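You operate a simulated robot arm through the tools that you are given. There is no shell and no other tool. Be economical: measure what you need, move in short steps, check, and stop when the job is done.

You are at the controls of a simulated two-armed robot. One attempt, no reset.

JOB
Light ink pot C26 on the grey turntable with both goosenecks at brightness 4; show side 2; switch off.
Fine: slider on A+B; light off while the pot is carried; side 2 ends at the yellow pointer and gets there in the light.

It is judged by the outcome, as a careful person would: the job done as asked, and still so three seconds after it is handed in. It fails if anything else is knocked over, pushed out of place, dropped, spilled or broken.

ROBOT AND FRAMES
Two 7-joint arms with fingered hands on one trunk, on a base that drives. Base frame: it is fixed to the floor where the robot stands at the start and does not move with it; the origin is under the middle of the robot, x ahead of it, y to its left, z up. Lengths are in mm, angles in rad, forces in N, time in s.
The left shoulder is at the start at [20, 123, 1312], the right one opposite. With the tool pointing down near the work surface each hand reaches from about 100 to 480 mm from the robot's upright axis, wherever it stands, measured 20 degrees to its own side. Places, roughly: brightness dial [1100, 100, 1100]; green-tipped gooseneck [800, 200, 1100]; grey turntable [700, 0, 1000]; grey turntable pad [700, 0, 1000]; light box switch [1100, 0, 1000]; port slider [1100, 0, 1100]; yellow-tipped gooseneck [800, 0, 1100]. Payload 2.4 kg a hand.
The tool frame of a hand sits at the grasp point between the pads (the TCP): z along the fingers, y along the line on which they close. The tips reach 17 mm beyond it. Largest opening 88 mm; the body of the gripper starts 47 mm behind the TCP. The gripper is a hand of 3 fingers: y runs from the thumb to the fingers, the wrist lies at [0, 0, -165] in the tool frame, and closing takes about 1.5 s.
Orientation is that of the tool frame in the base frame, as a unit quaternion [x, y, z, w]. With the fingers straight down and closing along the base's y, the tool's x points along the base's -x, its y along +y and its z along -z.

CONTROLS
- The arms move only by the tool move_arm. It takes "left_deltas", "right_deltas" or both (then of equal length, played together; a hand with none holds still); each is a list of rows, each an object of numbers (a shift or turn left out is 0, a gripper value left out holds the last): "x", "y", "z": the shift along the base's x, y, z in mm; "rx", "ry", "rz": the turn, a rotation vector about the base's x, y, z in rad. In form: [{"x": .., "y": .., "z": .., "rx": .., "ry": .., "rz": ..}, ...]. A call has 1 to 10 rows; each row shifts and turns the commanded pose from where the row before left it. "left_claw" and "right_claw" are, for a hand that has rows, the closure, from 0 (fully open) to 1 (shut), set as the call begins (left out, the last holds). Each row takes 0.2 s and may step no farther than 50 mm and 0.15 rad from the row before; otherwise, or with a gripper value out of range, the whole call is refused. Where a pose cannot be reached the arm comes as near as it can. A force on the tool above 90 N (or 10 N above the force at the start of the call, whichever is more), or a blocked arm, ends the call early, and 0.2 s more pass. Each finger travels about 45 mm/s and halts on what it meets, pressing with about 30 N; the grip force reading is that of the motor and also rises with nothing between the fingers. The clock runs only during rows and for 0.2 s after the last one: add rows that do not move to give the fingers time. It gives the time, the measured TCP pose, the force on the tool (base axes), the opening and the grip force at its end, in the units of the frame above (readings bear some noise), with the torque about the TCP (base axes, N m) and any sound that the robot's microphone picked up.
- Cameras (640 x 400 px; columns grow to the right, rows downward): "scene" is now at [53.9, -12.4, 1760.5]; the picture's right is [-0.14, -0.99, 0.00], its down [-0.79, 0.11, -0.61] and it looks along [0.60, -0.08, -0.80] (base axes); focal length 272 px, centre (320, 200). "left" rides on the left gripper at [-52, 4, -66] in its tool frame; the picture's right is [-0.08, -1.00, 0.00], its down [0.78, -0.07, -0.62] and it looks along [0.62, -0.05, 0.78] (tool axes); focal length 243 px, centre (320, 200). "right" rides on the right gripper at [52, 4, -66] in its tool frame; the picture's right is [-0.08, 1.00, 0.00], its down [-0.78, -0.07, -0.62] and it looks along [-0.62, -0.05, 0.78] (tool axes); focal length 243 px, centre (320, 200). There is no depth. A picture from a camera that has moved, and an enlarged one, comes with that camera's place and axes in the base frame and with its lens.
- camera(camera): a new picture of that camera. The clock stands still meanwhile.
- raise_lower(by): slides the trunk up (or, below 0, down) by that many mm; the arms and the scene camera ride with it, the base frame stays. It gives what a move gives, with no picture.
- base_move(legs): drives the robot by 1 to 6 legs, each [ahead, left, turn to the left] in mm, mm and rad, along the robot's own axes; the way and the turn of a leg run together, so that a leg with both is an arc; at most 1500 mm and 3.142 rad a leg. The arms and the cameras ride along, it lands a little off, and it stops where it bumps. It gives what a move gives.
- move_fingers(finger1, finger2, thumb_bend, hand): sets how far each is bent, from 0 (flat) to 100 (curled in); at 30 the hand is open as for a grip, at 70 the pads meet at the TCP. One left out holds its place. A second passes; each finger stops where it meets its share of the squeeze, and holds until it gets a number again. A gripper value or a shape takes the hand back. It gives what a move gives, with no picture; readings hold the bend of each and the force on the fingers (four entries, about 0 where the hand has none), thumb and palm.
- grasp_type(shape, hand): the hand has 3 fingers and takes this shape, open, in about a second: jaw (thumb against the fingers, like two jaws); tri (thumb and two fingers); tip (a fingertip pinch); poke (one finger out to press); point (the index stretched); flat (the hand flat); cup (the hand cupped); fist (a fist). The gripper value then closes the fingers along that shape, each until it touches; the sizes above hold for jaw. It gives what a move gives, with no picture.
- pan_tilt(pan, tilt): turns the head with the scene camera to pan (to the left, within 2.094 rad either way) and tilt (down, from -0.506 to 1.204), counted from straight ahead of the robot. It gives what a move gives.
- enlarge(camera, box): a new picture of the part [left, top, right, bottom] of that camera's present view, enlarged. The clock stands still meanwhile.
- job_done(): hands the job in; it is judged then, once.

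Work in short steps. Places have to be worked out from the pictures, the camera data and where the tool is seen: move nearer, look again, correct. Check each grasp and each placing, and mend what went wrong. You have 120 turns and 108 pictures in all, those below and enlarged ones among them. Open the grippers and draw the arms clear of the work before you hand the job in, unless the task says otherwise; then end with one line.

The tools are called after "Call:" as name(argument=value, ...) on one line, values as JSON. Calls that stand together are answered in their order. move_arm: Moves the arms, as the interface text tells. Its arguments: {"type":"object","properties":{"left_deltas":{"type":"array"},"left_claw":{"type":"number"},"right_deltas":{"type":"array"},"right_claw":{"type":"number"}},"required":[]} The other tools are called the same way: raise_lower (by) slides the trunk up or down; grasp_type (shape, hand) gives the hand a shape; move_fingers (finger1, finger2, thumb_bend, hand) moves the fingers one by one; base_move (legs) drives the base; pan_tilt (pan, tilt) turns the head that bears the scene camera; camera (camera) takes a picture; enlarge (camera, box) takes an enlarged picture of a part of a camera's view; job_done () hands the job in.

At the start:

```text
clock: 0.0
left_ee_pos: [392.9, 166.2, 1340.4]
left_ee_rot: [0.0, 1.0, 0.0, 0.0]
left_force: [0.9, -0.8, -0.8]
left_ft_torque: [-0.01, -0.01, -0.03]
left_width: 87.8
left_finger_force: 0.0
left_shape: jaw
left_bend: [30.0, 30.0, 30.0]
left_finger forces: [0.0, 0.0, 0.0, 0.0, 0.0, 0.1]
right_ee_pos: [340.9, -157.6, 1321.4]
right_ee_rot: [0.0, 1.0, 0.0, 0.0]
right_force: [-0.8, 0.7, 0.3]
right_ft_torque: [0.0, 0.02, 0.02]
right_width: 87.8
right_finger_force: 0.1
right_shape: jaw
right_bend: [30.0, 30.0, 30.0]
right_finger forces: [0.0, 0.0, 0.0, 0.1, 0.0, 0.1]
trunk travel left (down, up): [-525.0, 305.0]
robot x, y, heading: [-3.0, 0.5, -0.001]
head pan, tilt: [-0.14, 0.92]
```

scene: 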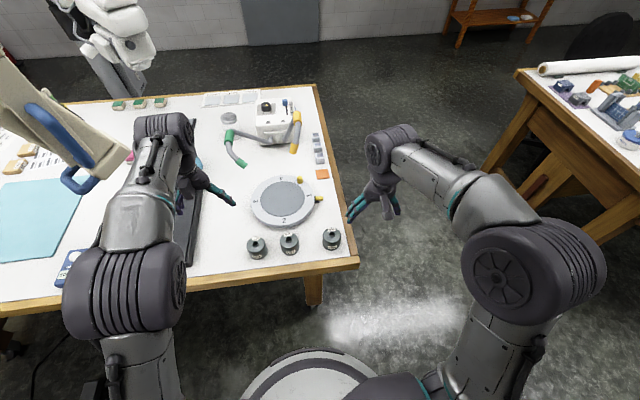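
right: 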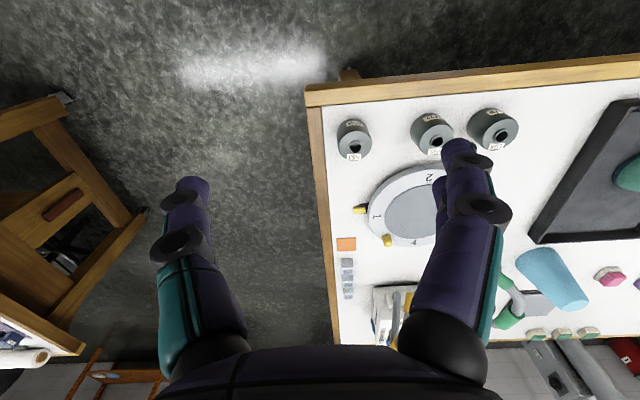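
left: 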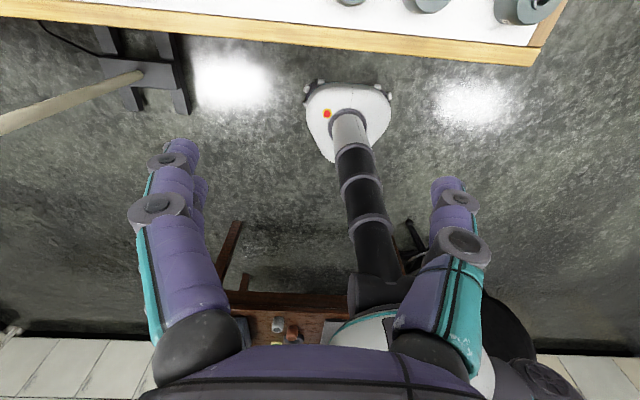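

The scene shows the turntable with three ink pots in front of it and a light box with two goosenecks behind. I'll enlarge to read labels and the box.

Call:
enlarge(camera="scene", box=[210, 80, 350, 170])

Call:
enlarge(camera="scene", box=[230, 165, 360, 265])

```text
4.44 times, centred on (280, 125) of scene
camera zoom: at [53.9, -12.4, 1760.5], right [-0.14, -0.99, 0.0], down [-0.79, 0.11, -0.61], along [0.6, -0.08, -0.8], focal length 1208 px, centre (498, 533)
```

zoom: 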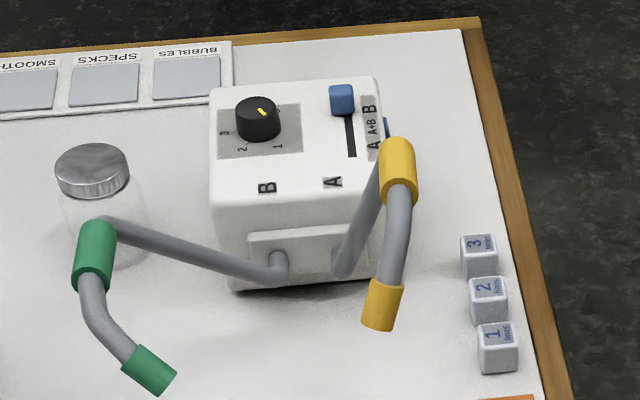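

```text
4.00 times, centred on (295, 215) of scene
camera zoom: at [53.9, -12.4, 1760.5], right [-0.14, -0.99, 0.0], down [-0.79, 0.11, -0.61], along [0.6, -0.08, -0.8], focal length 1087 px, centre (420, 140)
```

zoom: 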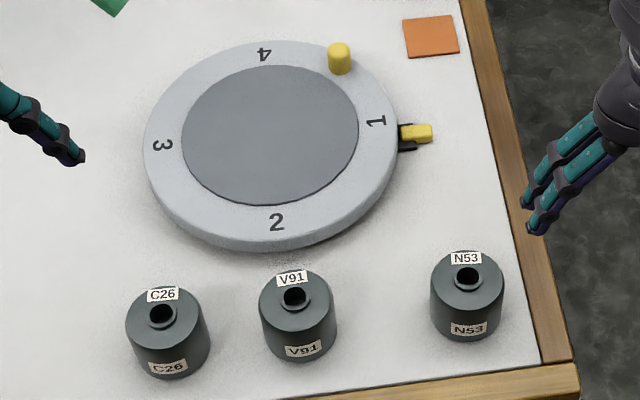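

N53's mouth triangulates to about (492,-109,984); the box is too far to reach from the front. I'll drive around to the free right side of the table and face it (+y), staying clear of it first.

Call:
base_move(legs=[[0, -520, 0], [780, 0, 0], [0, 0, 1.571]])

Call:
pan_tilt(pan=0, tilt=0.9)

Call:
camera(camera="scene")

```text
clock: 10.7
left_ee_pos: [607.6, -134.3, 1340.7]
left_ee_rot: [-0.706, 0.709, 0.0, 0.0]
left_force: [0.1, -0.1, -1.3]
left_ft_torque: [-0.03, 0.0, -0.02]
left_width: 88.1
left_finger_force: 0.1
left_shape: jaw
left_bend: [30.0, 30.0, 30.0]
left_finger forces: [0.0, 0.1, 0.1, 0.1, 0.1, 0.0]
right_ee_pos: [931.8, -189.0, 1321.3]
right_ee_rot: [-0.706, 0.708, 0.001, 0.0]
right_force: [-0.5, 0.7, 1.0]
right_ft_torque: [-0.01, 0.04, -0.01]
right_width: 88.1
right_finger_force: 0.1
right_shape: jaw
right_bend: [30.0, 30.0, 30.0]
right_finger forces: [0.0, 0.0, 0.1, 0.1, 0.1, 0.0]
trunk travel left (down, up): [-525.0, 305.0]
robot x, y, heading: [770.4, -529.1, 1.564]
head pan, tilt: [-0.14, 0.92]
```

```text
clock: 11.3
left_ee_pos: [606.8, -134.1, 1339.3]
left_ee_rot: [-0.706, 0.708, 0.0, 0.0]
left_force: [-0.4, 0.9, -0.4]
left_ft_torque: [0.0, 0.0, 0.0]
left_width: 87.9
left_finger_force: 0.0
left_shape: jaw
left_bend: [30.0, 30.0, 30.0]
left_finger forces: [0.1, 0.0, 0.0, 0.0, 0.0, 0.0]
right_ee_pos: [931.1, -190.2, 1321.3]
right_ee_rot: [-0.705, 0.709, -0.001, 0.0]
right_force: [0.8, 0.5, -0.4]
right_ft_torque: [-0.02, 0.01, 0.01]
right_width: 88.2
right_finger_force: 0.1
right_shape: jaw
right_bend: [30.0, 30.0, 30.0]
right_finger forces: [0.1, 0.1, 0.1, 0.0, 0.0, 0.0]
trunk travel left (down, up): [-525.0, 305.0]
robot x, y, heading: [773.7, -530.0, 1.57]
head pan, tilt: [0.0, 0.901]
```

```text
102 pictures are left
camera scene: at [772.0, -475.2, 1762.0], right [1.0, -0.01, 0.0], down [0.0, -0.78, -0.62], along [0.0, 0.62, -0.78], focal length 272 px, centre (320, 200)
```

scene: 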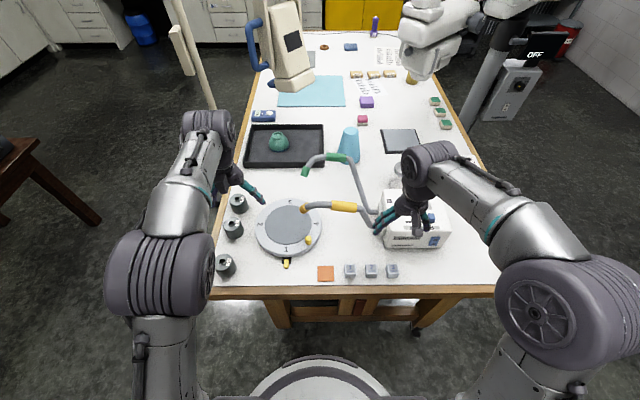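

Good overview from the right side; everything is laid out in front. Enlarging the work area.

Call:
enlarge(camera="scene", box=[340, 170, 460, 290])

Call:
enlarge(camera="scene", box=[200, 140, 380, 290])

Call:
camera(camera="right")

Call:
camera(camera="left")

```text
3.33 times, centred on (400, 230) of scene
camera zoom: at [772.0, -475.2, 1762.0], right [1.0, -0.01, 0.0], down [0.0, -0.78, -0.62], along [0.0, 0.62, -0.78], focal length 906 px, centre (53, 100)
```

zoom: 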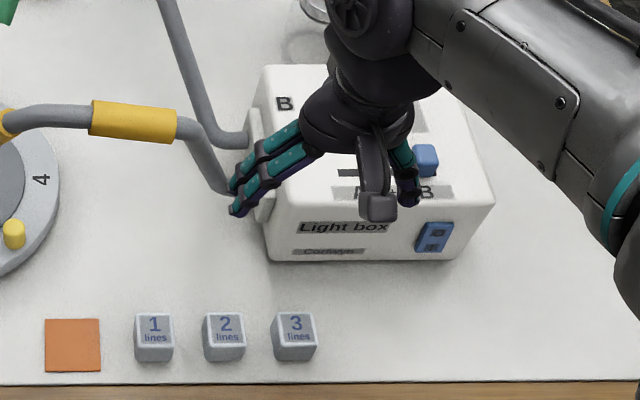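

```text
2.67 times, centred on (290, 215) of scene
camera zoom: at [772.0, -475.2, 1762.0], right [1.0, -0.01, 0.0], down [0.0, -0.78, -0.62], along [0.0, 0.62, -0.78], focal length 725 px, centre (400, 160)
```

zoom: 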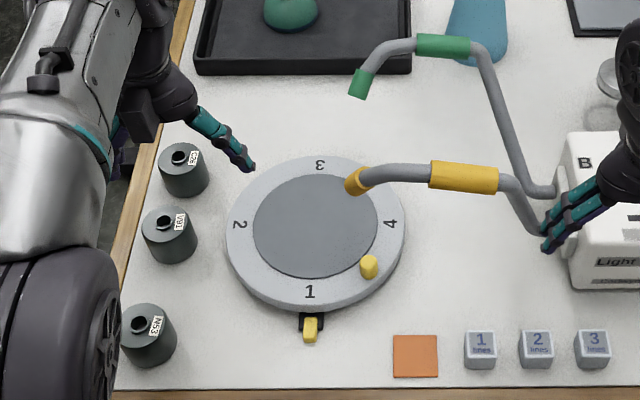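

```text
99 pictures are left
camera right: at [926.6, -240.1, 1388.1], right [-1.0, 0.09, 0.0], down [0.07, 0.78, 0.62], along [0.06, 0.62, -0.78], focal length 243 px, centre (320, 200)
```

right: 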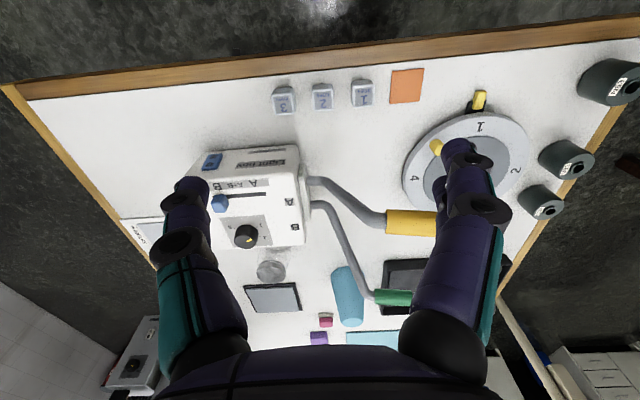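

```text
98 pictures are left
camera left: at [603.4, -81.6, 1406.5], right [1.0, 0.08, 0.0], down [0.06, -0.78, 0.62], along [0.05, -0.62, -0.78], focal length 243 px, centre (320, 200)
```

left: 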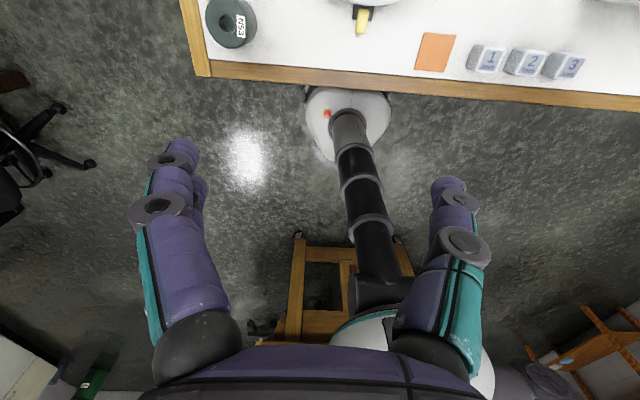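

Triangulated: table top z≈950, pad centre ≈(663,40,983), pot C26 ≈(478,131) 60 mm wide, yellow tip ≈(724,-20,1145), green tip ≈(722,154,1104). Both heads seem to point toward the pad. I'll carry the pot from the front side, so I drive back there.

Call:
base_move(legs=[[0, 0, -1.571], [-535, 0, 0], [0, 520, 0]])

Call:
pan_tilt(pan=0.1, tilt=0.95)

Call:
camera(camera="scene")

```text
clock: 20.9
left_ee_pos: [634.8, 171.9, 1340.2]
left_ee_rot: [-0.003, 1.0, 0.0, -0.001]
left_force: [-0.6, 0.7, 0.3]
left_ft_torque: [0.03, 0.01, 0.02]
left_width: 88.0
left_finger_force: 0.0
left_shape: jaw
left_bend: [30.0, 30.0, 30.0]
left_finger forces: [0.0, 0.0, 0.0, 0.0, 0.1, 0.0]
right_ee_pos: [584.7, -152.1, 1321.6]
right_ee_rot: [-0.004, 1.0, -0.001, 0.0]
right_force: [-0.1, -1.0, 0.4]
right_ft_torque: [-0.06, 0.02, 0.01]
right_width: 87.6
right_finger_force: 0.0
right_shape: jaw
right_bend: [30.0, 30.0, 30.0]
right_finger forces: [0.1, 0.1, 0.0, 0.0, 0.0, 0.0]
trunk travel left (down, up): [-525.0, 305.0]
robot x, y, heading: [244.2, 4.5, 0.01]
head pan, tilt: [0.0, 0.901]
```

```text
clock: 21.6
left_ee_pos: [635.2, 171.8, 1340.2]
left_ee_rot: [-0.004, 1.0, -0.001, 0.0]
left_force: [0.1, -0.4, 0.0]
left_ft_torque: [0.0, 0.02, -0.01]
left_width: 88.0
left_finger_force: 0.1
left_shape: jaw
left_bend: [30.0, 30.0, 30.0]
left_finger forces: [0.0, 0.0, 0.0, 0.0, 0.0, 0.1]
right_ee_pos: [584.6, -153.2, 1322.1]
right_ee_rot: [-0.003, 1.0, 0.0, 0.0]
right_force: [-0.1, -1.1, 0.2]
right_ft_torque: [0.04, -0.03, -0.06]
right_width: 87.9
right_finger_force: 0.0
right_shape: jaw
right_bend: [30.0, 30.0, 30.0]
right_finger forces: [0.1, 0.1, 0.1, 0.0, 0.0, 0.0]
trunk travel left (down, up): [-525.0, 305.0]
robot x, y, heading: [241.2, 0.9, 0.005]
head pan, tilt: [0.099, 0.949]
```

```text
97 pictures are left
camera scene: at [294.7, 7.6, 1758.4], right [0.11, -0.99, 0.0], down [-0.81, -0.09, -0.58], along [0.58, 0.06, -0.81], focal length 272 px, centre (320, 200)
```

scene: 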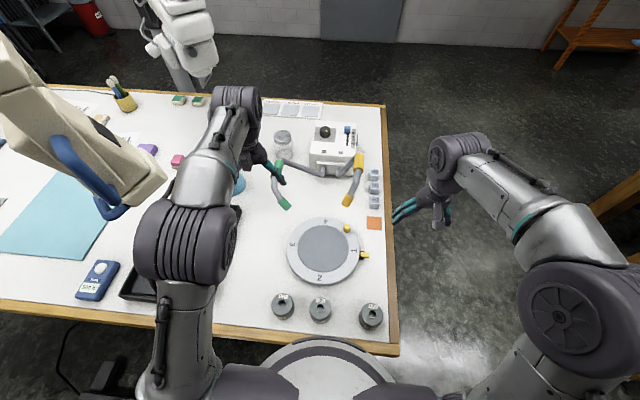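

Left hand moves above C26 while turning 90° about z so the fingers close along x, away from the neighbouring pot.

Call:
move_arm(left_deltas=[{"x": -16, "y": -4, "z": -14, "rz": 0.15}, {"x": -16, "y": -4, "z": -14, "rz": 0.15}, {"x": -16, "y": -4, "z": -14, "rz": 0.15}, {"x": -16, "y": -4, "z": -14, "rz": 0.15}, {"x": -16, "y": -4, "z": -14, "rz": 0.15}, {"x": -16, "y": -4, "z": -14, "rz": 0.15}, {"x": -16, "y": -4, "z": -14, "rz": 0.15}, {"x": -16, "y": -4, "z": -14, "rz": 0.15}, {"x": -16, "y": -4, "z": -14, "rz": 0.15}, {"x": -13, "y": -4, "z": -14, "rz": 0.15}])

Call:
camera(camera="left")

Call:
enlarge(camera="scene", box=[230, 200, 400, 350])

```text
clock: 23.8
left_ee_pos: [478.1, 130.4, 1200.1]
left_ee_rot: [-0.685, 0.728, 0.0, 0.001]
left_force: [-0.4, 0.5, 0.4]
left_ft_torque: [-0.03, 0.01, 0.02]
left_width: 87.9
left_finger_force: 0.0
left_shape: jaw
left_bend: [30.0, 30.0, 30.0]
left_finger forces: [0.0, 0.0, 0.0, 0.0, 0.0, 0.0]
right_ee_pos: [584.1, -152.5, 1321.3]
right_ee_rot: [-0.003, 1.0, 0.0, 0.001]
right_force: [0.8, 0.3, -0.7]
right_ft_torque: [0.01, -0.01, 0.03]
right_width: 87.5
right_finger_force: 0.1
right_shape: jaw
right_bend: [30.0, 30.0, 30.0]
right_finger forces: [0.0, 0.1, 0.0, 0.0, 0.0, 0.1]
trunk travel left (down, up): [-525.0, 305.0]
robot x, y, heading: [247.1, -1.4, 0.007]
head pan, tilt: [0.099, 0.949]
```

```text
96 pictures are left
camera left: at [476.9, 184.2, 1266.3], right [1.0, 0.02, 0.0], down [0.02, -0.78, 0.62], along [0.01, -0.62, -0.78], focal length 243 px, centre (320, 200)
```

left: 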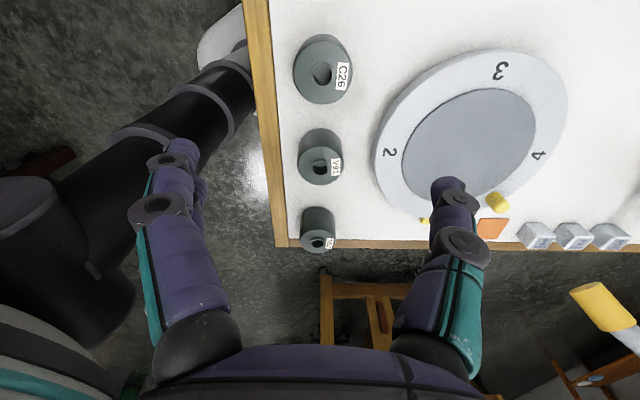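

```text
2.67 times, centred on (315, 275) of scene
camera zoom: at [294.6, 7.7, 1758.4], right [0.11, -0.99, 0.0], down [-0.81, -0.09, -0.58], along [0.58, 0.06, -0.81], focal length 725 px, centre (333, 0)
```

zoom: 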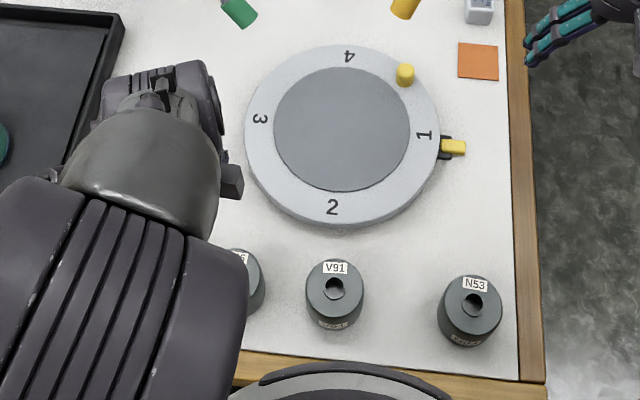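

C26's mouth re-derives to (478,132) – right under the hand. Descending.

Call:
move_arm(left_deltas=[{"z": -35}, {"z": -35}, {"z": -35}, {"z": -35}, {"z": -20}, {"y": 1, "z": -10}])

Call:
camera(camera="left")

```text
clock: 25.2
left_ee_pos: [477.1, 135.1, 1030.0]
left_ee_rot: [-0.684, 0.73, 0.0, 0.0]
left_force: [0.5, -0.1, 0.9]
left_ft_torque: [0.02, -0.02, -0.01]
left_width: 87.5
left_finger_force: 0.1
left_shape: jaw
left_bend: [30.0, 30.0, 30.0]
left_finger forces: [0.1, 0.0, 0.0, 0.1, 0.1, 0.1]
right_ee_pos: [585.3, -152.7, 1322.2]
right_ee_rot: [-0.004, 1.0, -0.001, 0.0]
right_force: [-0.4, 0.4, 0.2]
right_ft_torque: [-0.03, 0.0, 0.04]
right_width: 87.9
right_finger_force: 0.0
right_shape: jaw
right_bend: [30.0, 30.0, 30.0]
right_finger forces: [0.0, 0.1, 0.0, 0.0, 0.0, 0.0]
trunk travel left (down, up): [-525.0, 305.0]
robot x, y, heading: [239.8, 1.1, 0.014]
head pan, tilt: [0.099, 0.949]
```

```text
94 pictures are left
camera left: at [476.3, 186.9, 1096.5], right [1.0, 0.02, 0.0], down [0.02, -0.78, 0.62], along [0.01, -0.62, -0.78], focal length 243 px, centre (320, 200)
```

left: 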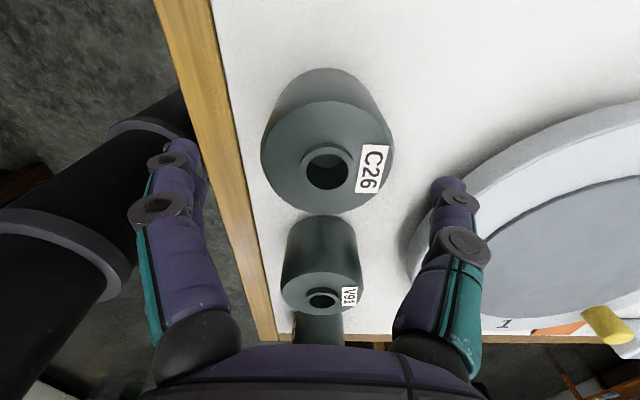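

Pot centre relative to the hand: shift about +3 x, −5 y; then go down around it and close.

Call:
move_arm(left_deltas=[{"x": 3, "y": -5}, {"z": -20}, {"z": -20}, {"z": -12}])

Call:
camera(camera="left")

```text
clock: 26.2
left_ee_pos: [482.1, 128.2, 978.3]
left_ee_rot: [-0.684, 0.729, 0.0, 0.0]
left_force: [-0.1, -0.7, 1.9]
left_ft_torque: [0.02, 0.01, 0.0]
left_width: 87.7
left_finger_force: 0.0
left_shape: jaw
left_bend: [30.0, 30.0, 30.0]
left_finger forces: [1.2, 0.1, 0.1, 0.0, 0.7, 0.0]
right_ee_pos: [583.9, -153.0, 1321.7]
right_ee_rot: [-0.003, 1.0, 0.0, -0.001]
right_force: [0.1, -0.1, 0.0]
right_ft_torque: [-0.01, 0.03, 0.01]
right_width: 87.9
right_finger_force: 0.0
right_shape: jaw
right_bend: [30.0, 30.0, 30.0]
right_finger forces: [0.0, 0.0, 0.1, 0.0, 0.0, 0.1]
trunk travel left (down, up): [-525.0, 305.0]
robot x, y, heading: [242.3, -0.4, 0.005]
head pan, tilt: [0.099, 0.949]
```

```text
93 pictures are left
camera left: at [480.4, 180.8, 1045.2], right [1.0, 0.02, 0.0], down [0.02, -0.78, 0.62], along [0.01, -0.62, -0.78], focal length 243 px, centre (320, 200)
```

left: 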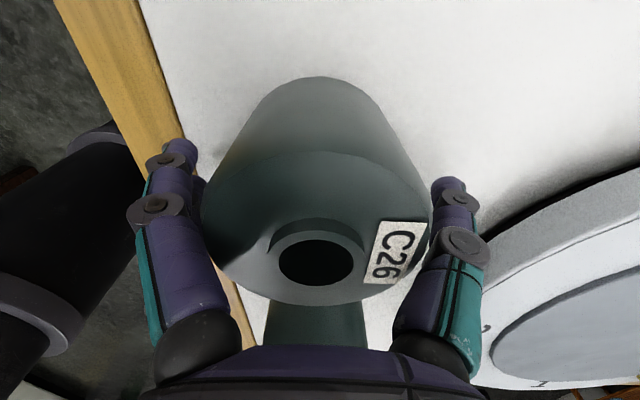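

The pot sits between the fingers, centred. Closing the hand.

Call:
move_arm(left_deltas=[{}, {}, {}, {}, {}, {}, {}, {}, {}], left_claw=1)

Call:
move_arm(left_deltas=[{"z": 10}, {"z": 20}, {"z": 30}])

Call:
camera(camera="left")

Call:
enlarge(camera="scene", box=[230, 200, 400, 350])

```text
clock: 28.2
left_ee_pos: [482.9, 127.8, 979.0]
left_ee_rot: [-0.684, 0.73, -0.001, 0.0]
left_force: [0.1, -2.4, 2.4]
left_ft_torque: [-0.05, -0.08, -0.06]
left_width: 55.3
left_finger_force: 29.9
left_shape: jaw
left_bend: [59.0, 71.0, 70.0]
left_finger forces: [16.9, 14.1, 0.0, 0.1, 29.2, 0.1]
right_ee_pos: [583.7, -154.4, 1322.2]
right_ee_rot: [-0.002, 1.0, 0.0, 0.0]
right_force: [0.0, -0.2, -0.7]
right_ft_torque: [0.0, -0.01, 0.0]
right_width: 88.1
right_finger_force: 0.0
right_shape: jaw
right_bend: [30.0, 30.0, 30.0]
right_finger forces: [0.1, 0.1, 0.0, 0.0, 0.1, 0.0]
trunk travel left (down, up): [-525.0, 305.0]
robot x, y, heading: [238.5, 1.2, 0.007]
head pan, tilt: [0.099, 0.949]
```

```text
clock: 29.0
left_ee_pos: [482.6, 126.4, 1038.0]
left_ee_rot: [-0.684, 0.73, 0.0, 0.001]
left_force: [0.4, 0.4, -0.9]
left_ft_torque: [0.02, 0.0, 0.01]
left_width: 55.6
left_finger_force: 30.1
left_shape: jaw
left_bend: [59.0, 71.0, 70.0]
left_finger forces: [16.3, 14.4, 0.0, 0.0, 28.9, 0.0]
right_ee_pos: [584.0, -153.2, 1321.6]
right_ee_rot: [-0.004, 1.0, 0.0, 0.0]
right_force: [0.4, -0.2, 0.3]
right_ft_torque: [0.02, -0.01, 0.03]
right_width: 87.6
right_finger_force: 0.1
right_shape: jaw
right_bend: [30.0, 30.0, 30.0]
right_finger forces: [0.0, 0.1, 0.1, 0.0, 0.0, 0.0]
trunk travel left (down, up): [-525.0, 305.0]
robot x, y, heading: [241.2, 1.7, 0.007]
head pan, tilt: [0.099, 0.949]
```

```text
92 pictures are left
camera left: at [480.9, 179.9, 1103.8], right [1.0, 0.02, 0.0], down [0.02, -0.78, 0.62], along [0.01, -0.62, -0.78], focal length 243 px, centre (320, 200)
```

left: 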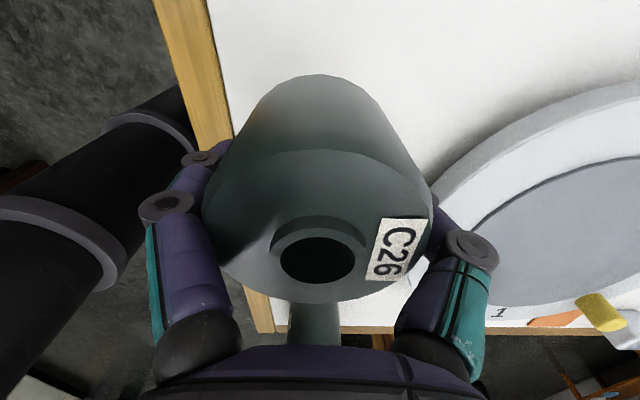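

```text
2.67 times, centred on (315, 275) of scene
camera zoom: at [294.3, 7.6, 1758.4], right [0.11, -0.99, 0.0], down [-0.81, -0.09, -0.58], along [0.58, 0.06, -0.81], focal length 725 px, centre (333, 0)
```

zoom: 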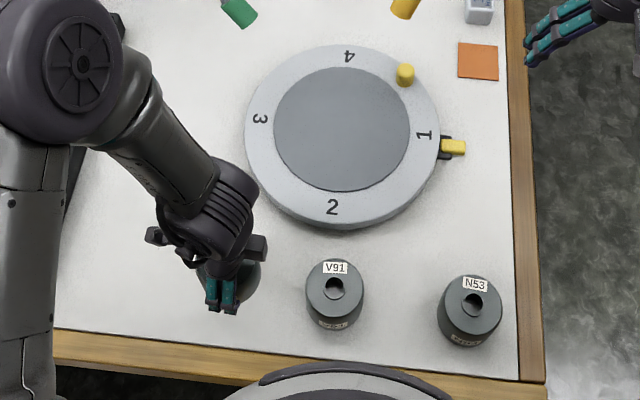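

The pot is held (55 mm, 30 N). Carrying it toward above the pad at ≈(664,40), light still off.

Call:
move_arm(left_deltas=[{"z": 20}, {"x": 23, "y": -11, "z": 10}, {"x": 23, "y": -11}, {"x": 23, "y": -11}, {"x": 23, "y": -11}, {"x": 23, "y": -11}, {"x": 23, "y": -11}, {"x": 23, "y": -11}, {"x": 20, "y": -9}])

Call:
camera(camera="left")

Call:
enlarge(camera="scene", box=[230, 160, 400, 310])

Call:
camera(camera="right")

```text
clock: 31.0
left_ee_pos: [663.1, 40.4, 1066.7]
left_ee_rot: [-0.684, 0.73, 0.001, -0.001]
left_force: [-0.6, 0.4, -1.6]
left_ft_torque: [-0.02, 0.03, -0.02]
left_width: 55.3
left_finger_force: 30.2
left_shape: jaw
left_bend: [59.0, 71.0, 70.0]
left_finger forces: [15.7, 14.3, 0.0, 0.0, 28.8, 0.1]
right_ee_pos: [585.4, -153.4, 1322.9]
right_ee_rot: [-0.004, 1.0, -0.001, 0.0]
right_force: [0.1, -0.1, 0.3]
right_ft_torque: [-0.02, -0.04, 0.02]
right_width: 88.1
right_finger_force: 0.0
right_shape: jaw
right_bend: [30.0, 30.0, 30.0]
right_finger forces: [0.0, 0.0, 0.0, 0.0, 0.1, 0.1]
trunk travel left (down, up): [-525.0, 305.0]
robot x, y, heading: [244.0, -0.9, 0.002]
head pan, tilt: [0.099, 0.949]
```

```text
90 pictures are left
camera left: at [661.2, 93.7, 1133.9], right [1.0, 0.02, 0.0], down [0.02, -0.78, 0.62], along [0.01, -0.62, -0.78], focal length 243 px, centre (320, 200)
```

left: 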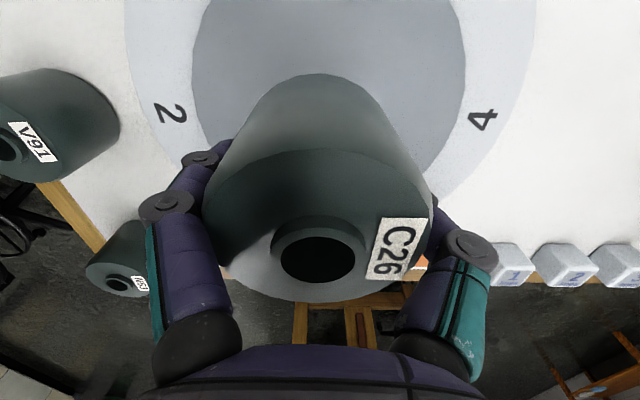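

```text
2.67 times, centred on (315, 235) of scene
camera zoom: at [295.2, 7.3, 1758.4], right [0.11, -0.99, 0.0], down [-0.81, -0.09, -0.58], along [0.58, 0.06, -0.81], focal length 725 px, centre (333, 107)
```

zoom: 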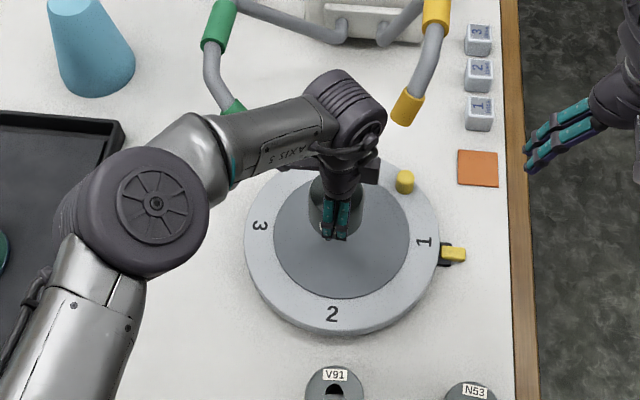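

```text
88 pictures are left
camera right: at [532.3, -148.2, 1388.0], right [0.08, 1.0, 0.0], down [0.78, -0.06, 0.62], along [0.62, -0.05, -0.78], focal length 243 px, centre (320, 200)
```

right: 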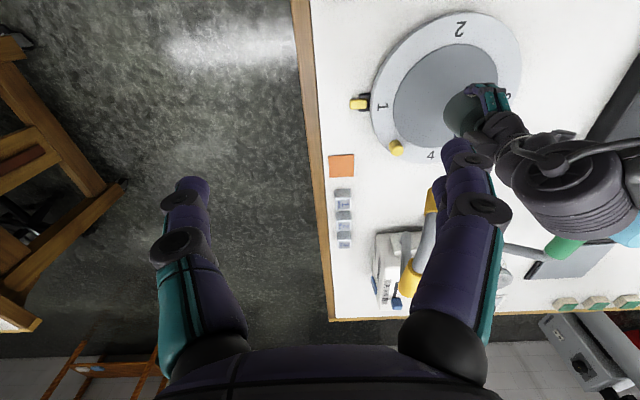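

Pad centre from three views ≈(664,41). Lowering; pad contact is expected near TCP z≈1011.

Call:
move_arm(left_deltas=[{"x": 1, "y": 1, "z": -20}, {"z": -15}, {"z": -8}, {"z": -5}, {"z": -3}, {"z": -2}])

Call:
camera(camera="left")

```text
clock: 32.4
left_ee_pos: [663.0, 41.9, 1015.4]
left_ee_rot: [-0.684, 0.729, 0.0, 0.0]
left_force: [-0.6, 0.9, 3.2]
left_ft_torque: [-0.05, -0.1, -0.04]
left_width: 55.3
left_finger_force: 30.0
left_shape: jaw
left_bend: [59.0, 71.0, 70.0]
left_finger forces: [16.6, 14.2, 0.0, 0.0, 29.2, 0.1]
right_ee_pos: [584.1, -152.9, 1322.4]
right_ee_rot: [-0.004, 1.0, 0.0, 0.0]
right_force: [0.8, -0.5, 0.8]
right_ft_torque: [-0.02, -0.03, 0.03]
right_width: 88.0
right_finger_force: 0.1
right_shape: jaw
right_bend: [30.0, 30.0, 30.0]
right_finger forces: [0.1, 0.0, 0.0, 0.1, 0.0, 0.1]
trunk travel left (down, up): [-525.0, 305.0]
robot x, y, heading: [244.1, 1.5, 0.009]
head pan, tilt: [0.099, 0.949]
```

```text
87 pictures are left
camera left: at [661.8, 95.2, 1081.8], right [1.0, 0.02, 0.0], down [0.02, -0.78, 0.62], along [0.01, -0.62, -0.78], focal length 243 px, centre (320, 200)
```

left: 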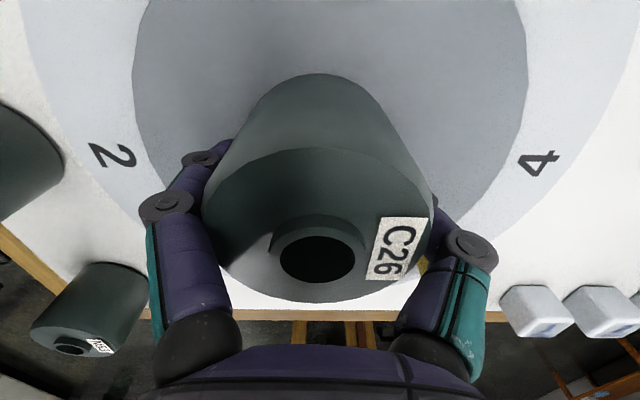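

Force rising to 3 N and torque appears: contact. One small press to confirm.

Call:
move_arm(left_deltas=[{"z": -1.5}])

```text
clock: 32.8
left_ee_pos: [663.4, 43.0, 1015.1]
left_ee_rot: [-0.684, 0.729, -0.001, 0.001]
left_force: [0.1, 1.4, 13.4]
left_ft_torque: [-0.05, -0.16, -0.01]
left_width: 55.3
left_finger_force: 30.0
left_shape: jaw
left_bend: [59.0, 72.0, 70.0]
left_finger forces: [19.6, 14.6, 0.0, 0.0, 30.3, 0.0]
right_ee_pos: [583.5, -153.1, 1322.3]
right_ee_rot: [-0.003, 1.0, 0.0, 0.0]
right_force: [0.6, -0.2, 0.8]
right_ft_torque: [0.03, 0.01, 0.0]
right_width: 88.0
right_finger_force: 0.1
right_shape: jaw
right_bend: [30.0, 30.0, 30.0]
right_finger forces: [0.1, 0.1, 0.0, 0.0, 0.0, 0.0]
trunk travel left (down, up): [-525.0, 305.0]
robot x, y, heading: [242.7, 3.6, 0.006]
head pan, tilt: [0.099, 0.949]
```

Firm contact. Releasing and lifting straight up.

Call:
move_arm(left_deltas=[{"z": 1}, {}, {}, {}, {}, {}, {}, {}, {}], left_claw=0)

Call:
move_arm(left_deltas=[{"z": 15}, {"z": 20}, {"z": 30}, {"z": 40}])

Call:
camera(camera="left")

```text
clock: 34.8
left_ee_pos: [663.4, 41.2, 1014.6]
left_ee_rot: [-0.684, 0.73, 0.0, 0.0]
left_force: [-0.5, 1.4, 0.3]
left_ft_torque: [0.02, -0.01, 0.0]
left_width: 88.0
left_finger_force: 0.0
left_shape: jaw
left_bend: [30.0, 30.0, 30.0]
left_finger forces: [1.1, 0.0, 0.0, 0.1, 0.6, 0.0]
right_ee_pos: [584.5, -153.2, 1320.8]
right_ee_rot: [-0.003, 1.0, 0.0, 0.0]
right_force: [0.6, 0.5, 0.2]
right_ft_torque: [0.02, 0.05, -0.01]
right_width: 87.9
right_finger_force: 0.0
right_shape: jaw
right_bend: [30.0, 30.0, 30.0]
right_finger forces: [0.0, 0.1, 0.0, 0.1, 0.0, 0.0]
trunk travel left (down, up): [-525.0, 305.0]
robot x, y, heading: [244.2, -0.4, 0.009]
head pan, tilt: [0.099, 0.949]
```

```text
clock: 35.8
left_ee_pos: [662.8, 42.1, 1119.4]
left_ee_rot: [-0.684, 0.729, 0.0, 0.0]
left_force: [0.2, -0.5, 0.3]
left_ft_torque: [0.0, -0.02, -0.04]
left_width: 88.0
left_finger_force: 0.1
left_shape: jaw
left_bend: [30.0, 30.0, 30.0]
left_finger forces: [0.0, 0.1, 0.0, 0.0, 0.0, 0.1]
right_ee_pos: [583.7, -153.1, 1322.3]
right_ee_rot: [-0.004, 1.0, 0.0, 0.0]
right_force: [-0.2, 0.7, -0.6]
right_ft_torque: [0.02, -0.01, -0.02]
right_width: 88.2
right_finger_force: 0.0
right_shape: jaw
right_bend: [30.0, 30.0, 30.0]
right_finger forces: [0.0, 0.0, 0.0, 0.0, 0.0, 0.1]
trunk travel left (down, up): [-525.0, 305.0]
robot x, y, heading: [240.9, 1.0, 0.008]
head pan, tilt: [0.099, 0.949]
```

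```text
86 pictures are left
camera left: at [661.6, 94.0, 1185.8], right [1.0, 0.02, 0.0], down [0.02, -0.78, 0.62], along [0.01, -0.62, -0.78], focal length 243 px, centre (320, 200)
```

left: 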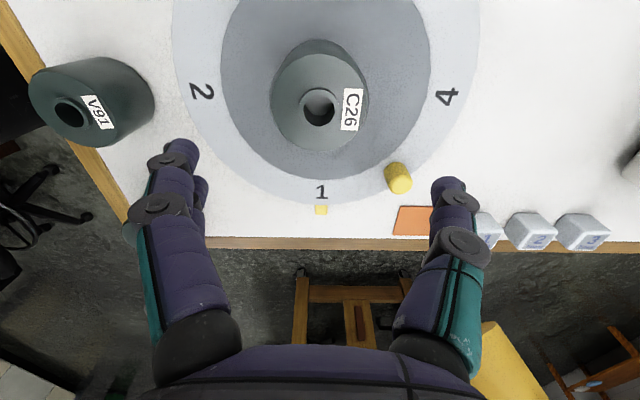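

Pot stands near the pad centre. Peg is ≈(734,-25,1010), right under the yellow gooseneck tip, so I'll turn it with a low-tilted hand from the right side. Withdrawing the left arm backwards and up, restoring its orientation.

Call:
move_arm(left_deltas=[{"x": -25, "z": 15}, {"x": -25, "z": 20}, {"x": -25, "z": 20, "rz": -0.15}, {"x": -25, "z": 25, "rz": -0.15}, {"x": -20, "z": 25, "rz": -0.15, "y": 15}, {"z": 25, "rz": -0.15, "y": 15}, {"z": 25, "rz": -0.15, "y": 20}, {"z": 25, "rz": -0.15, "y": 20}, {"z": 25, "rz": -0.15, "y": 20}, {"z": 20, "rz": -0.15, "y": 20}])

Call:
move_arm(left_deltas=[{"rz": -0.15}, {"rz": -0.15}])

Call:
base_move(legs=[[0, -530, 0], [600, 0, 0], [0, 0, 1.571]])

Call:
pan_tilt(pan=0, tilt=0.8)

Call:
camera(camera="scene")

```text
clock: 38.0
left_ee_pos: [542.5, 152.3, 1344.6]
left_ee_rot: [-0.152, 0.988, 0.0, 0.0]
left_force: [0.3, -0.2, -1.6]
left_ft_torque: [0.0, 0.04, 0.03]
left_width: 88.1
left_finger_force: 0.2
left_shape: jaw
left_bend: [30.0, 30.0, 30.0]
left_finger forces: [0.0, 0.0, 0.0, 0.0, 0.0, 0.0]
right_ee_pos: [583.6, -152.1, 1321.3]
right_ee_rot: [-0.003, 1.0, 0.0, 0.001]
right_force: [0.0, -0.2, 0.2]
right_ft_torque: [-0.01, 0.02, -0.02]
right_width: 88.1
right_finger_force: 0.0
right_shape: jaw
right_bend: [30.0, 30.0, 30.0]
right_finger forces: [0.0, 0.0, 0.0, 0.0, 0.0, 0.0]
trunk travel left (down, up): [-525.0, 305.0]
robot x, y, heading: [242.9, -0.1, 0.008]
head pan, tilt: [0.099, 0.949]
```

```text
clock: 38.6
left_ee_pos: [541.3, 151.8, 1345.8]
left_ee_rot: [-0.003, 1.0, 0.0, 0.0]
left_force: [-0.2, -0.6, -0.6]
left_ft_torque: [-0.01, -0.01, -0.01]
left_width: 87.8
left_finger_force: 0.0
left_shape: jaw
left_bend: [30.0, 30.0, 30.0]
left_finger forces: [0.0, 0.0, 0.0, 0.0, 0.0, 0.0]
right_ee_pos: [583.7, -153.1, 1321.7]
right_ee_rot: [-0.003, 1.0, 0.0, 0.0]
right_force: [0.2, -0.6, -0.6]
right_ft_torque: [0.0, 0.02, -0.01]
right_width: 88.0
right_finger_force: 0.1
right_shape: jaw
right_bend: [30.0, 30.0, 30.0]
right_finger forces: [0.1, 0.0, 0.1, 0.1, 0.1, 0.0]
trunk travel left (down, up): [-525.0, 305.0]
robot x, y, heading: [241.9, 4.5, 0.005]
head pan, tilt: [0.099, 0.949]
```

```text
clock: 48.5
left_ee_pos: [711.2, -217.2, 1344.8]
left_ee_rot: [-0.702, 0.712, 0.0, 0.0]
left_force: [0.7, -0.3, 0.7]
left_ft_torque: [0.01, -0.02, 0.04]
left_width: 87.9
left_finger_force: 0.0
left_shape: jaw
left_bend: [30.0, 30.0, 30.0]
left_finger forces: [0.0, 0.0, 0.1, 0.1, 0.0, 0.0]
right_ee_pos: [1018.2, -183.8, 1321.3]
right_ee_rot: [-0.703, 0.712, 0.0, 0.001]
right_force: [0.0, 0.0, -0.1]
right_ft_torque: [0.04, -0.01, 0.0]
right_width: 88.0
right_finger_force: 0.1
right_shape: jaw
right_bend: [30.0, 30.0, 30.0]
right_finger forces: [0.0, 0.0, 0.0, 0.1, 0.0, 0.0]
trunk travel left (down, up): [-525.0, 305.0]
robot x, y, heading: [851.9, -521.2, 1.553]
head pan, tilt: [0.099, 0.949]
```

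```text
clock: 49.2
left_ee_pos: [711.4, -216.6, 1345.1]
left_ee_rot: [-0.702, 0.712, 0.0, 0.001]
left_force: [-0.2, 0.7, -0.2]
left_ft_torque: [-0.01, -0.01, -0.02]
left_width: 87.7
left_finger_force: 0.0
left_shape: jaw
left_bend: [30.0, 30.0, 30.0]
left_finger forces: [0.0, 0.0, 0.0, 0.0, 0.0, 0.1]
right_ee_pos: [1018.0, -182.5, 1323.0]
right_ee_rot: [-0.702, 0.712, 0.0, 0.0]
right_force: [0.1, -0.1, -0.4]
right_ft_torque: [0.03, 0.02, -0.03]
right_width: 87.8
right_finger_force: 0.1
right_shape: jaw
right_bend: [30.0, 30.0, 30.0]
right_finger forces: [0.1, 0.1, 0.1, 0.1, 0.1, 0.0]
trunk travel left (down, up): [-525.0, 305.0]
robot x, y, heading: [856.3, -520.8, 1.562]
head pan, tilt: [0.0, 0.799]
```

```text
85 pictures are left
camera scene: at [855.9, -461.9, 1769.9], right [1.0, -0.01, 0.0], down [-0.01, -0.72, -0.7], along [0.01, 0.7, -0.72], focal length 272 px, centre (320, 200)
```

scene: 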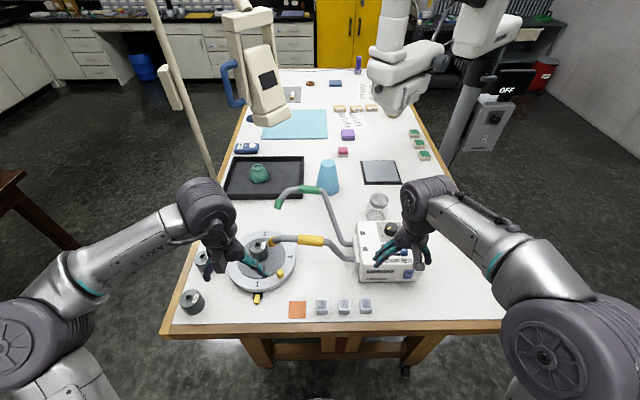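

I'll close in to about (945,-343), from which both the box and the peg should be in reach.

Call:
base_move(legs=[[178, -92, 0.008]])

Call:
move_arm(right_deltas=[{"x": 30, "y": -25}, {"x": 30, "y": -25}, {"x": 30, "y": -25}, {"x": 30, "y": -25}, {"y": -25}, {"y": -25}])

Call:
camera(camera="scene")

Call:
camera(camera="right")

```text
clock: 50.8
left_ee_pos: [802.3, -42.0, 1344.4]
left_ee_rot: [-0.705, 0.709, 0.0, 0.0]
left_force: [-0.3, -0.1, -0.3]
left_ft_torque: [-0.03, 0.03, 0.0]
left_width: 87.9
left_finger_force: 0.1
left_shape: jaw
left_bend: [30.0, 30.0, 30.0]
left_finger forces: [0.0, 0.0, 0.0, 0.0, 0.0, 0.0]
right_ee_pos: [1107.3, -2.6, 1321.8]
right_ee_rot: [-0.705, 0.709, 0.0, -0.001]
right_force: [-0.1, -0.6, -0.2]
right_ft_torque: [0.01, -0.01, -0.01]
right_width: 87.9
right_finger_force: 0.1
right_shape: jaw
right_bend: [30.0, 30.0, 30.0]
right_finger forces: [0.1, 0.0, 0.0, 0.1, 0.0, 0.1]
trunk travel left (down, up): [-525.0, 305.0]
robot x, y, heading: [948.8, -344.7, 1.57]
head pan, tilt: [0.0, 0.799]
```

```text
clock: 52.2
left_ee_pos: [802.2, -43.5, 1344.6]
left_ee_rot: [-0.705, 0.709, 0.0, 0.0]
left_force: [0.6, -0.1, 0.5]
left_ft_torque: [-0.01, 0.0, 0.0]
left_width: 87.9
left_finger_force: 0.1
left_shape: jaw
left_bend: [30.0, 30.0, 30.0]
left_finger forces: [0.1, 0.0, 0.0, 0.0, 0.0, 0.0]
right_ee_pos: [1227.8, -156.5, 1323.5]
right_ee_rot: [-0.706, 0.708, 0.0, 0.0]
right_force: [0.7, -0.5, -0.1]
right_ft_torque: [0.0, -0.01, 0.03]
right_width: 87.7
right_finger_force: 0.0
right_shape: jaw
right_bend: [30.0, 30.0, 30.0]
right_finger forces: [0.0, 0.1, 0.1, 0.1, 0.0, 0.0]
trunk travel left (down, up): [-525.0, 305.0]
robot x, y, heading: [949.3, -342.9, 1.566]
head pan, tilt: [0.0, 0.799]
```

```text
84 pictures are left
camera scene: at [948.7, -285.7, 1770.0], right [1.0, 0.0, 0.0], down [0.0, -0.72, -0.7], along [0.0, 0.7, -0.72], focal length 272 px, centre (320, 200)
```

scene: 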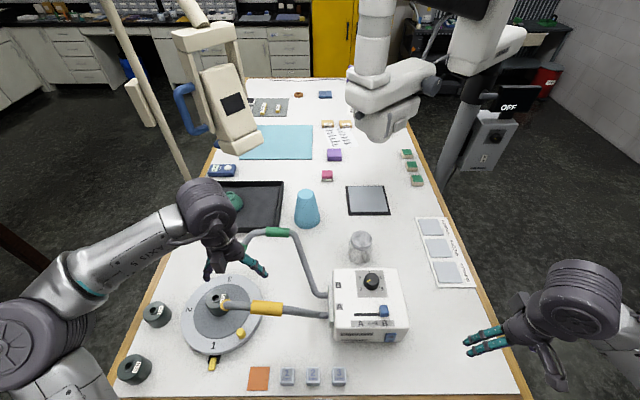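

```text
83 pictures are left
camera right: at [1223.1, -207.5, 1389.3], right [-1.0, 0.09, 0.0], down [0.07, 0.78, 0.62], along [0.06, 0.62, -0.78], focal length 243 px, centre (320, 200)
```

right: 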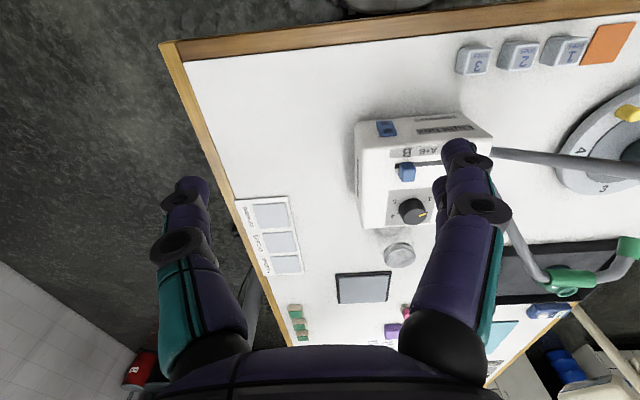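

Call:
enlarge(camera="scene", box=[320, 260, 420, 350])

Call:
enlarge(camera="right", box=[340, 100, 460, 240])

```text
4.44 times, centred on (370, 305) of scene
camera zoom: at [948.7, -285.7, 1770.0], right [1.0, 0.0, 0.0], down [0.0, -0.72, -0.7], along [0.0, 0.7, -0.72], focal length 1208 px, centre (98, -267)
```

zoom: 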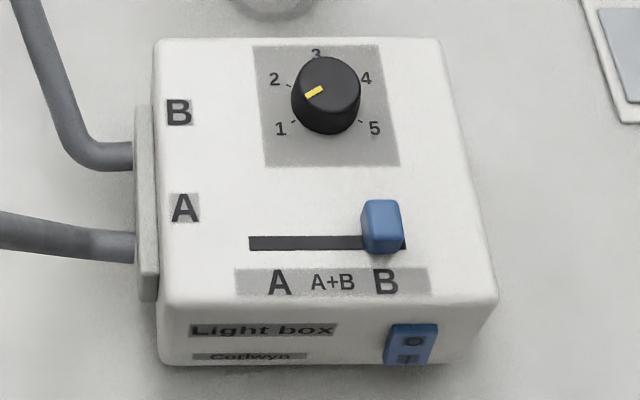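

```text
2.86 times, centred on (400, 170) of right
camera zoom: at [1223.1, -207.5, 1389.3], right [-1.0, 0.09, 0.0], down [0.07, 0.78, 0.62], along [0.06, 0.62, -0.78], focal length 693 px, centre (91, 286)
```

zoom: 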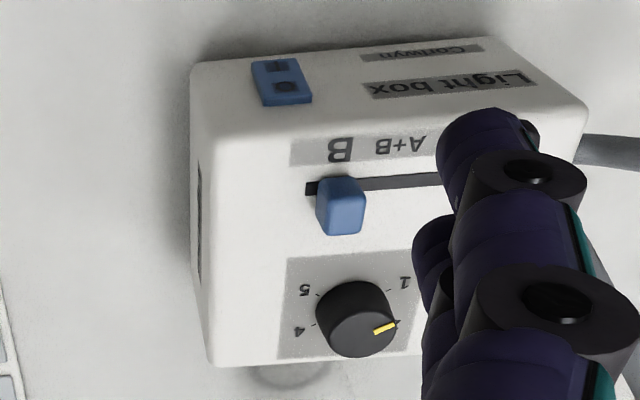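

Slider is at B (≈(1112,-1), top z≈1083), A+B ≈30 mm toward −x; dial is at 2 (≈(1090,75), top z≈1080). Switch on the front face. I'll move the right hand above the slider.

Call:
move_arm(right_deltas=[{"x": -20, "y": 25, "z": -20}, {"x": -20, "y": 26, "z": -25}, {"x": -20, "y": 26, "z": -25}, {"x": -20, "y": 26, "z": -25}, {"x": -20, "y": 26, "z": -25}, {"x": -17, "y": 27, "z": -25}, {"z": -15}])

Call:
camera(camera="right")

Call:
enlarge(camera="scene", box=[320, 260, 420, 350])

```text
clock: 53.8
left_ee_pos: [801.7, -43.4, 1345.2]
left_ee_rot: [-0.705, 0.709, 0.0, 0.001]
left_force: [0.8, -0.6, -0.7]
left_ft_torque: [0.02, -0.01, 0.02]
left_width: 88.1
left_finger_force: 0.0
left_shape: jaw
left_bend: [30.0, 30.0, 30.0]
left_finger forces: [0.0, 0.1, 0.0, 0.0, 0.0, 0.0]
right_ee_pos: [1111.6, -0.1, 1163.4]
right_ee_rot: [-0.706, 0.708, 0.0, 0.001]
right_force: [0.5, 0.0, 0.9]
right_ft_torque: [-0.02, 0.0, -0.02]
right_width: 87.9
right_finger_force: 0.0
right_shape: jaw
right_bend: [30.0, 30.0, 30.0]
right_finger forces: [0.0, 0.0, 0.0, 0.0, 0.0, 0.0]
trunk travel left (down, up): [-525.0, 305.0]
robot x, y, heading: [955.2, -344.8, 1.563]
head pan, tilt: [0.0, 0.799]
```

```text
80 pictures are left
camera right: at [1106.2, -51.5, 1228.1], right [-1.0, 0.09, 0.0], down [0.07, 0.78, 0.62], along [0.05, 0.62, -0.78], focal length 243 px, centre (320, 200)
```

right: 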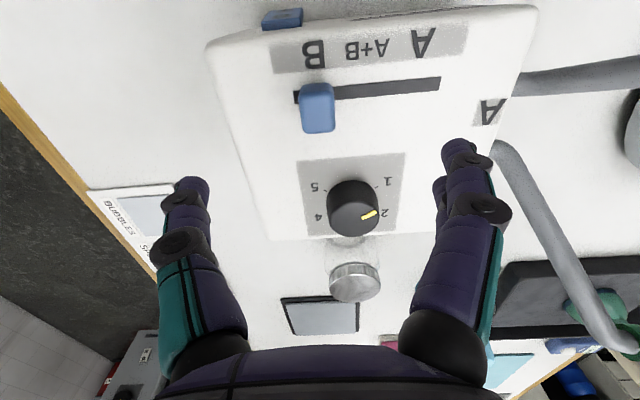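

```text
4.44 times, centred on (370, 305) of scene
camera zoom: at [948.6, -285.6, 1770.0], right [1.0, 0.0, 0.0], down [0.0, -0.72, -0.7], along [0.0, 0.7, -0.72], focal length 1208 px, centre (98, -267)
```

zoom: 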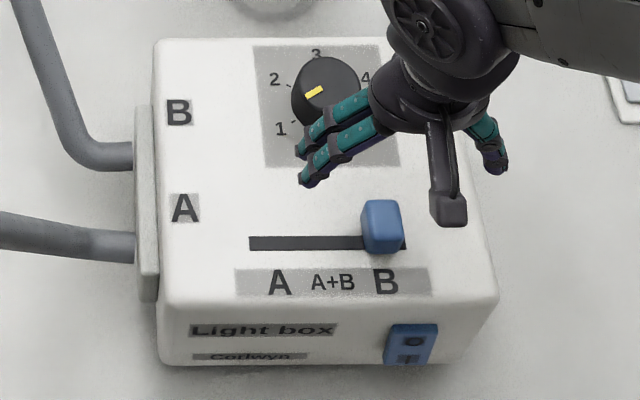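

Hand is centred over the slider; descending around it.

Call:
move_arm(right_deltas=[{"z": -25}, {"z": -25, "y": -2}, {"z": -15}, {"z": -8}])

Call:
camera(camera="right")

Call:
enlarge(camera="scene", box=[320, 260, 420, 350])

```text
clock: 54.8
left_ee_pos: [801.8, -42.3, 1344.7]
left_ee_rot: [-0.706, 0.709, 0.0, 0.0]
left_force: [-0.3, -0.1, 0.4]
left_ft_torque: [0.0, -0.01, -0.01]
left_width: 88.0
left_finger_force: 0.1
left_shape: jaw
left_bend: [30.0, 30.0, 30.0]
left_finger forces: [0.1, 0.0, 0.0, 0.0, 0.0, 0.0]
right_ee_pos: [1110.0, -1.8, 1088.3]
right_ee_rot: [-0.705, 0.709, 0.0, 0.0]
right_force: [-0.1, -0.1, 0.5]
right_ft_torque: [0.02, 0.01, 0.01]
right_width: 87.7
right_finger_force: 0.1
right_shape: jaw
right_bend: [30.0, 30.0, 30.0]
right_finger forces: [0.0, 0.1, 0.0, 0.0, 0.1, 0.1]
trunk travel left (down, up): [-525.0, 305.0]
robot x, y, heading: [948.7, -342.6, 1.563]
head pan, tilt: [0.0, 0.799]
```

```text
78 pictures are left
camera right: at [1105.9, -51.8, 1154.1], right [-1.0, 0.09, 0.0], down [0.07, 0.78, 0.62], along [0.06, 0.62, -0.78], focal length 243 px, centre (320, 200)
```

right: 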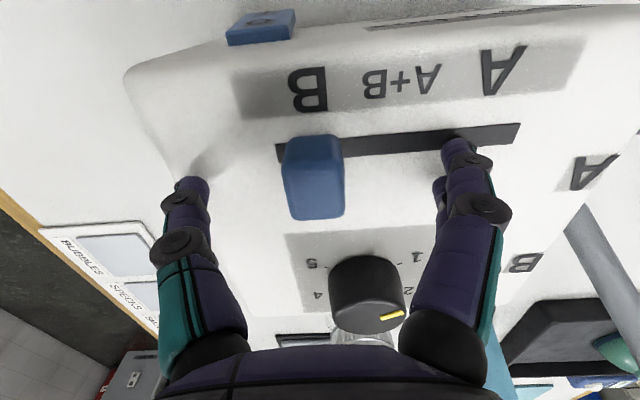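

```text
4.44 times, centred on (370, 305) of scene
camera zoom: at [948.2, -285.0, 1770.0], right [1.0, 0.0, 0.0], down [0.0, -0.72, -0.7], along [0.0, 0.7, -0.72], focal length 1208 px, centre (98, -267)
```

zoom: 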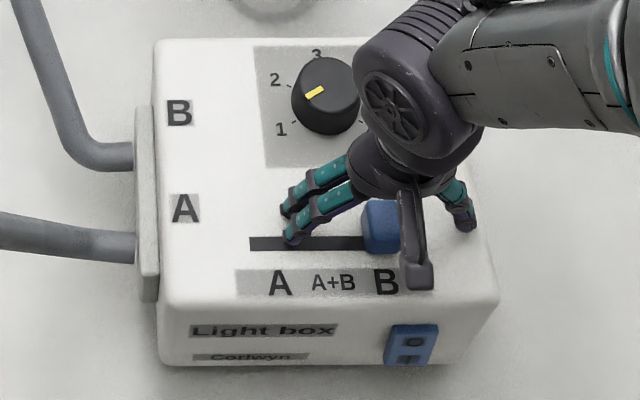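

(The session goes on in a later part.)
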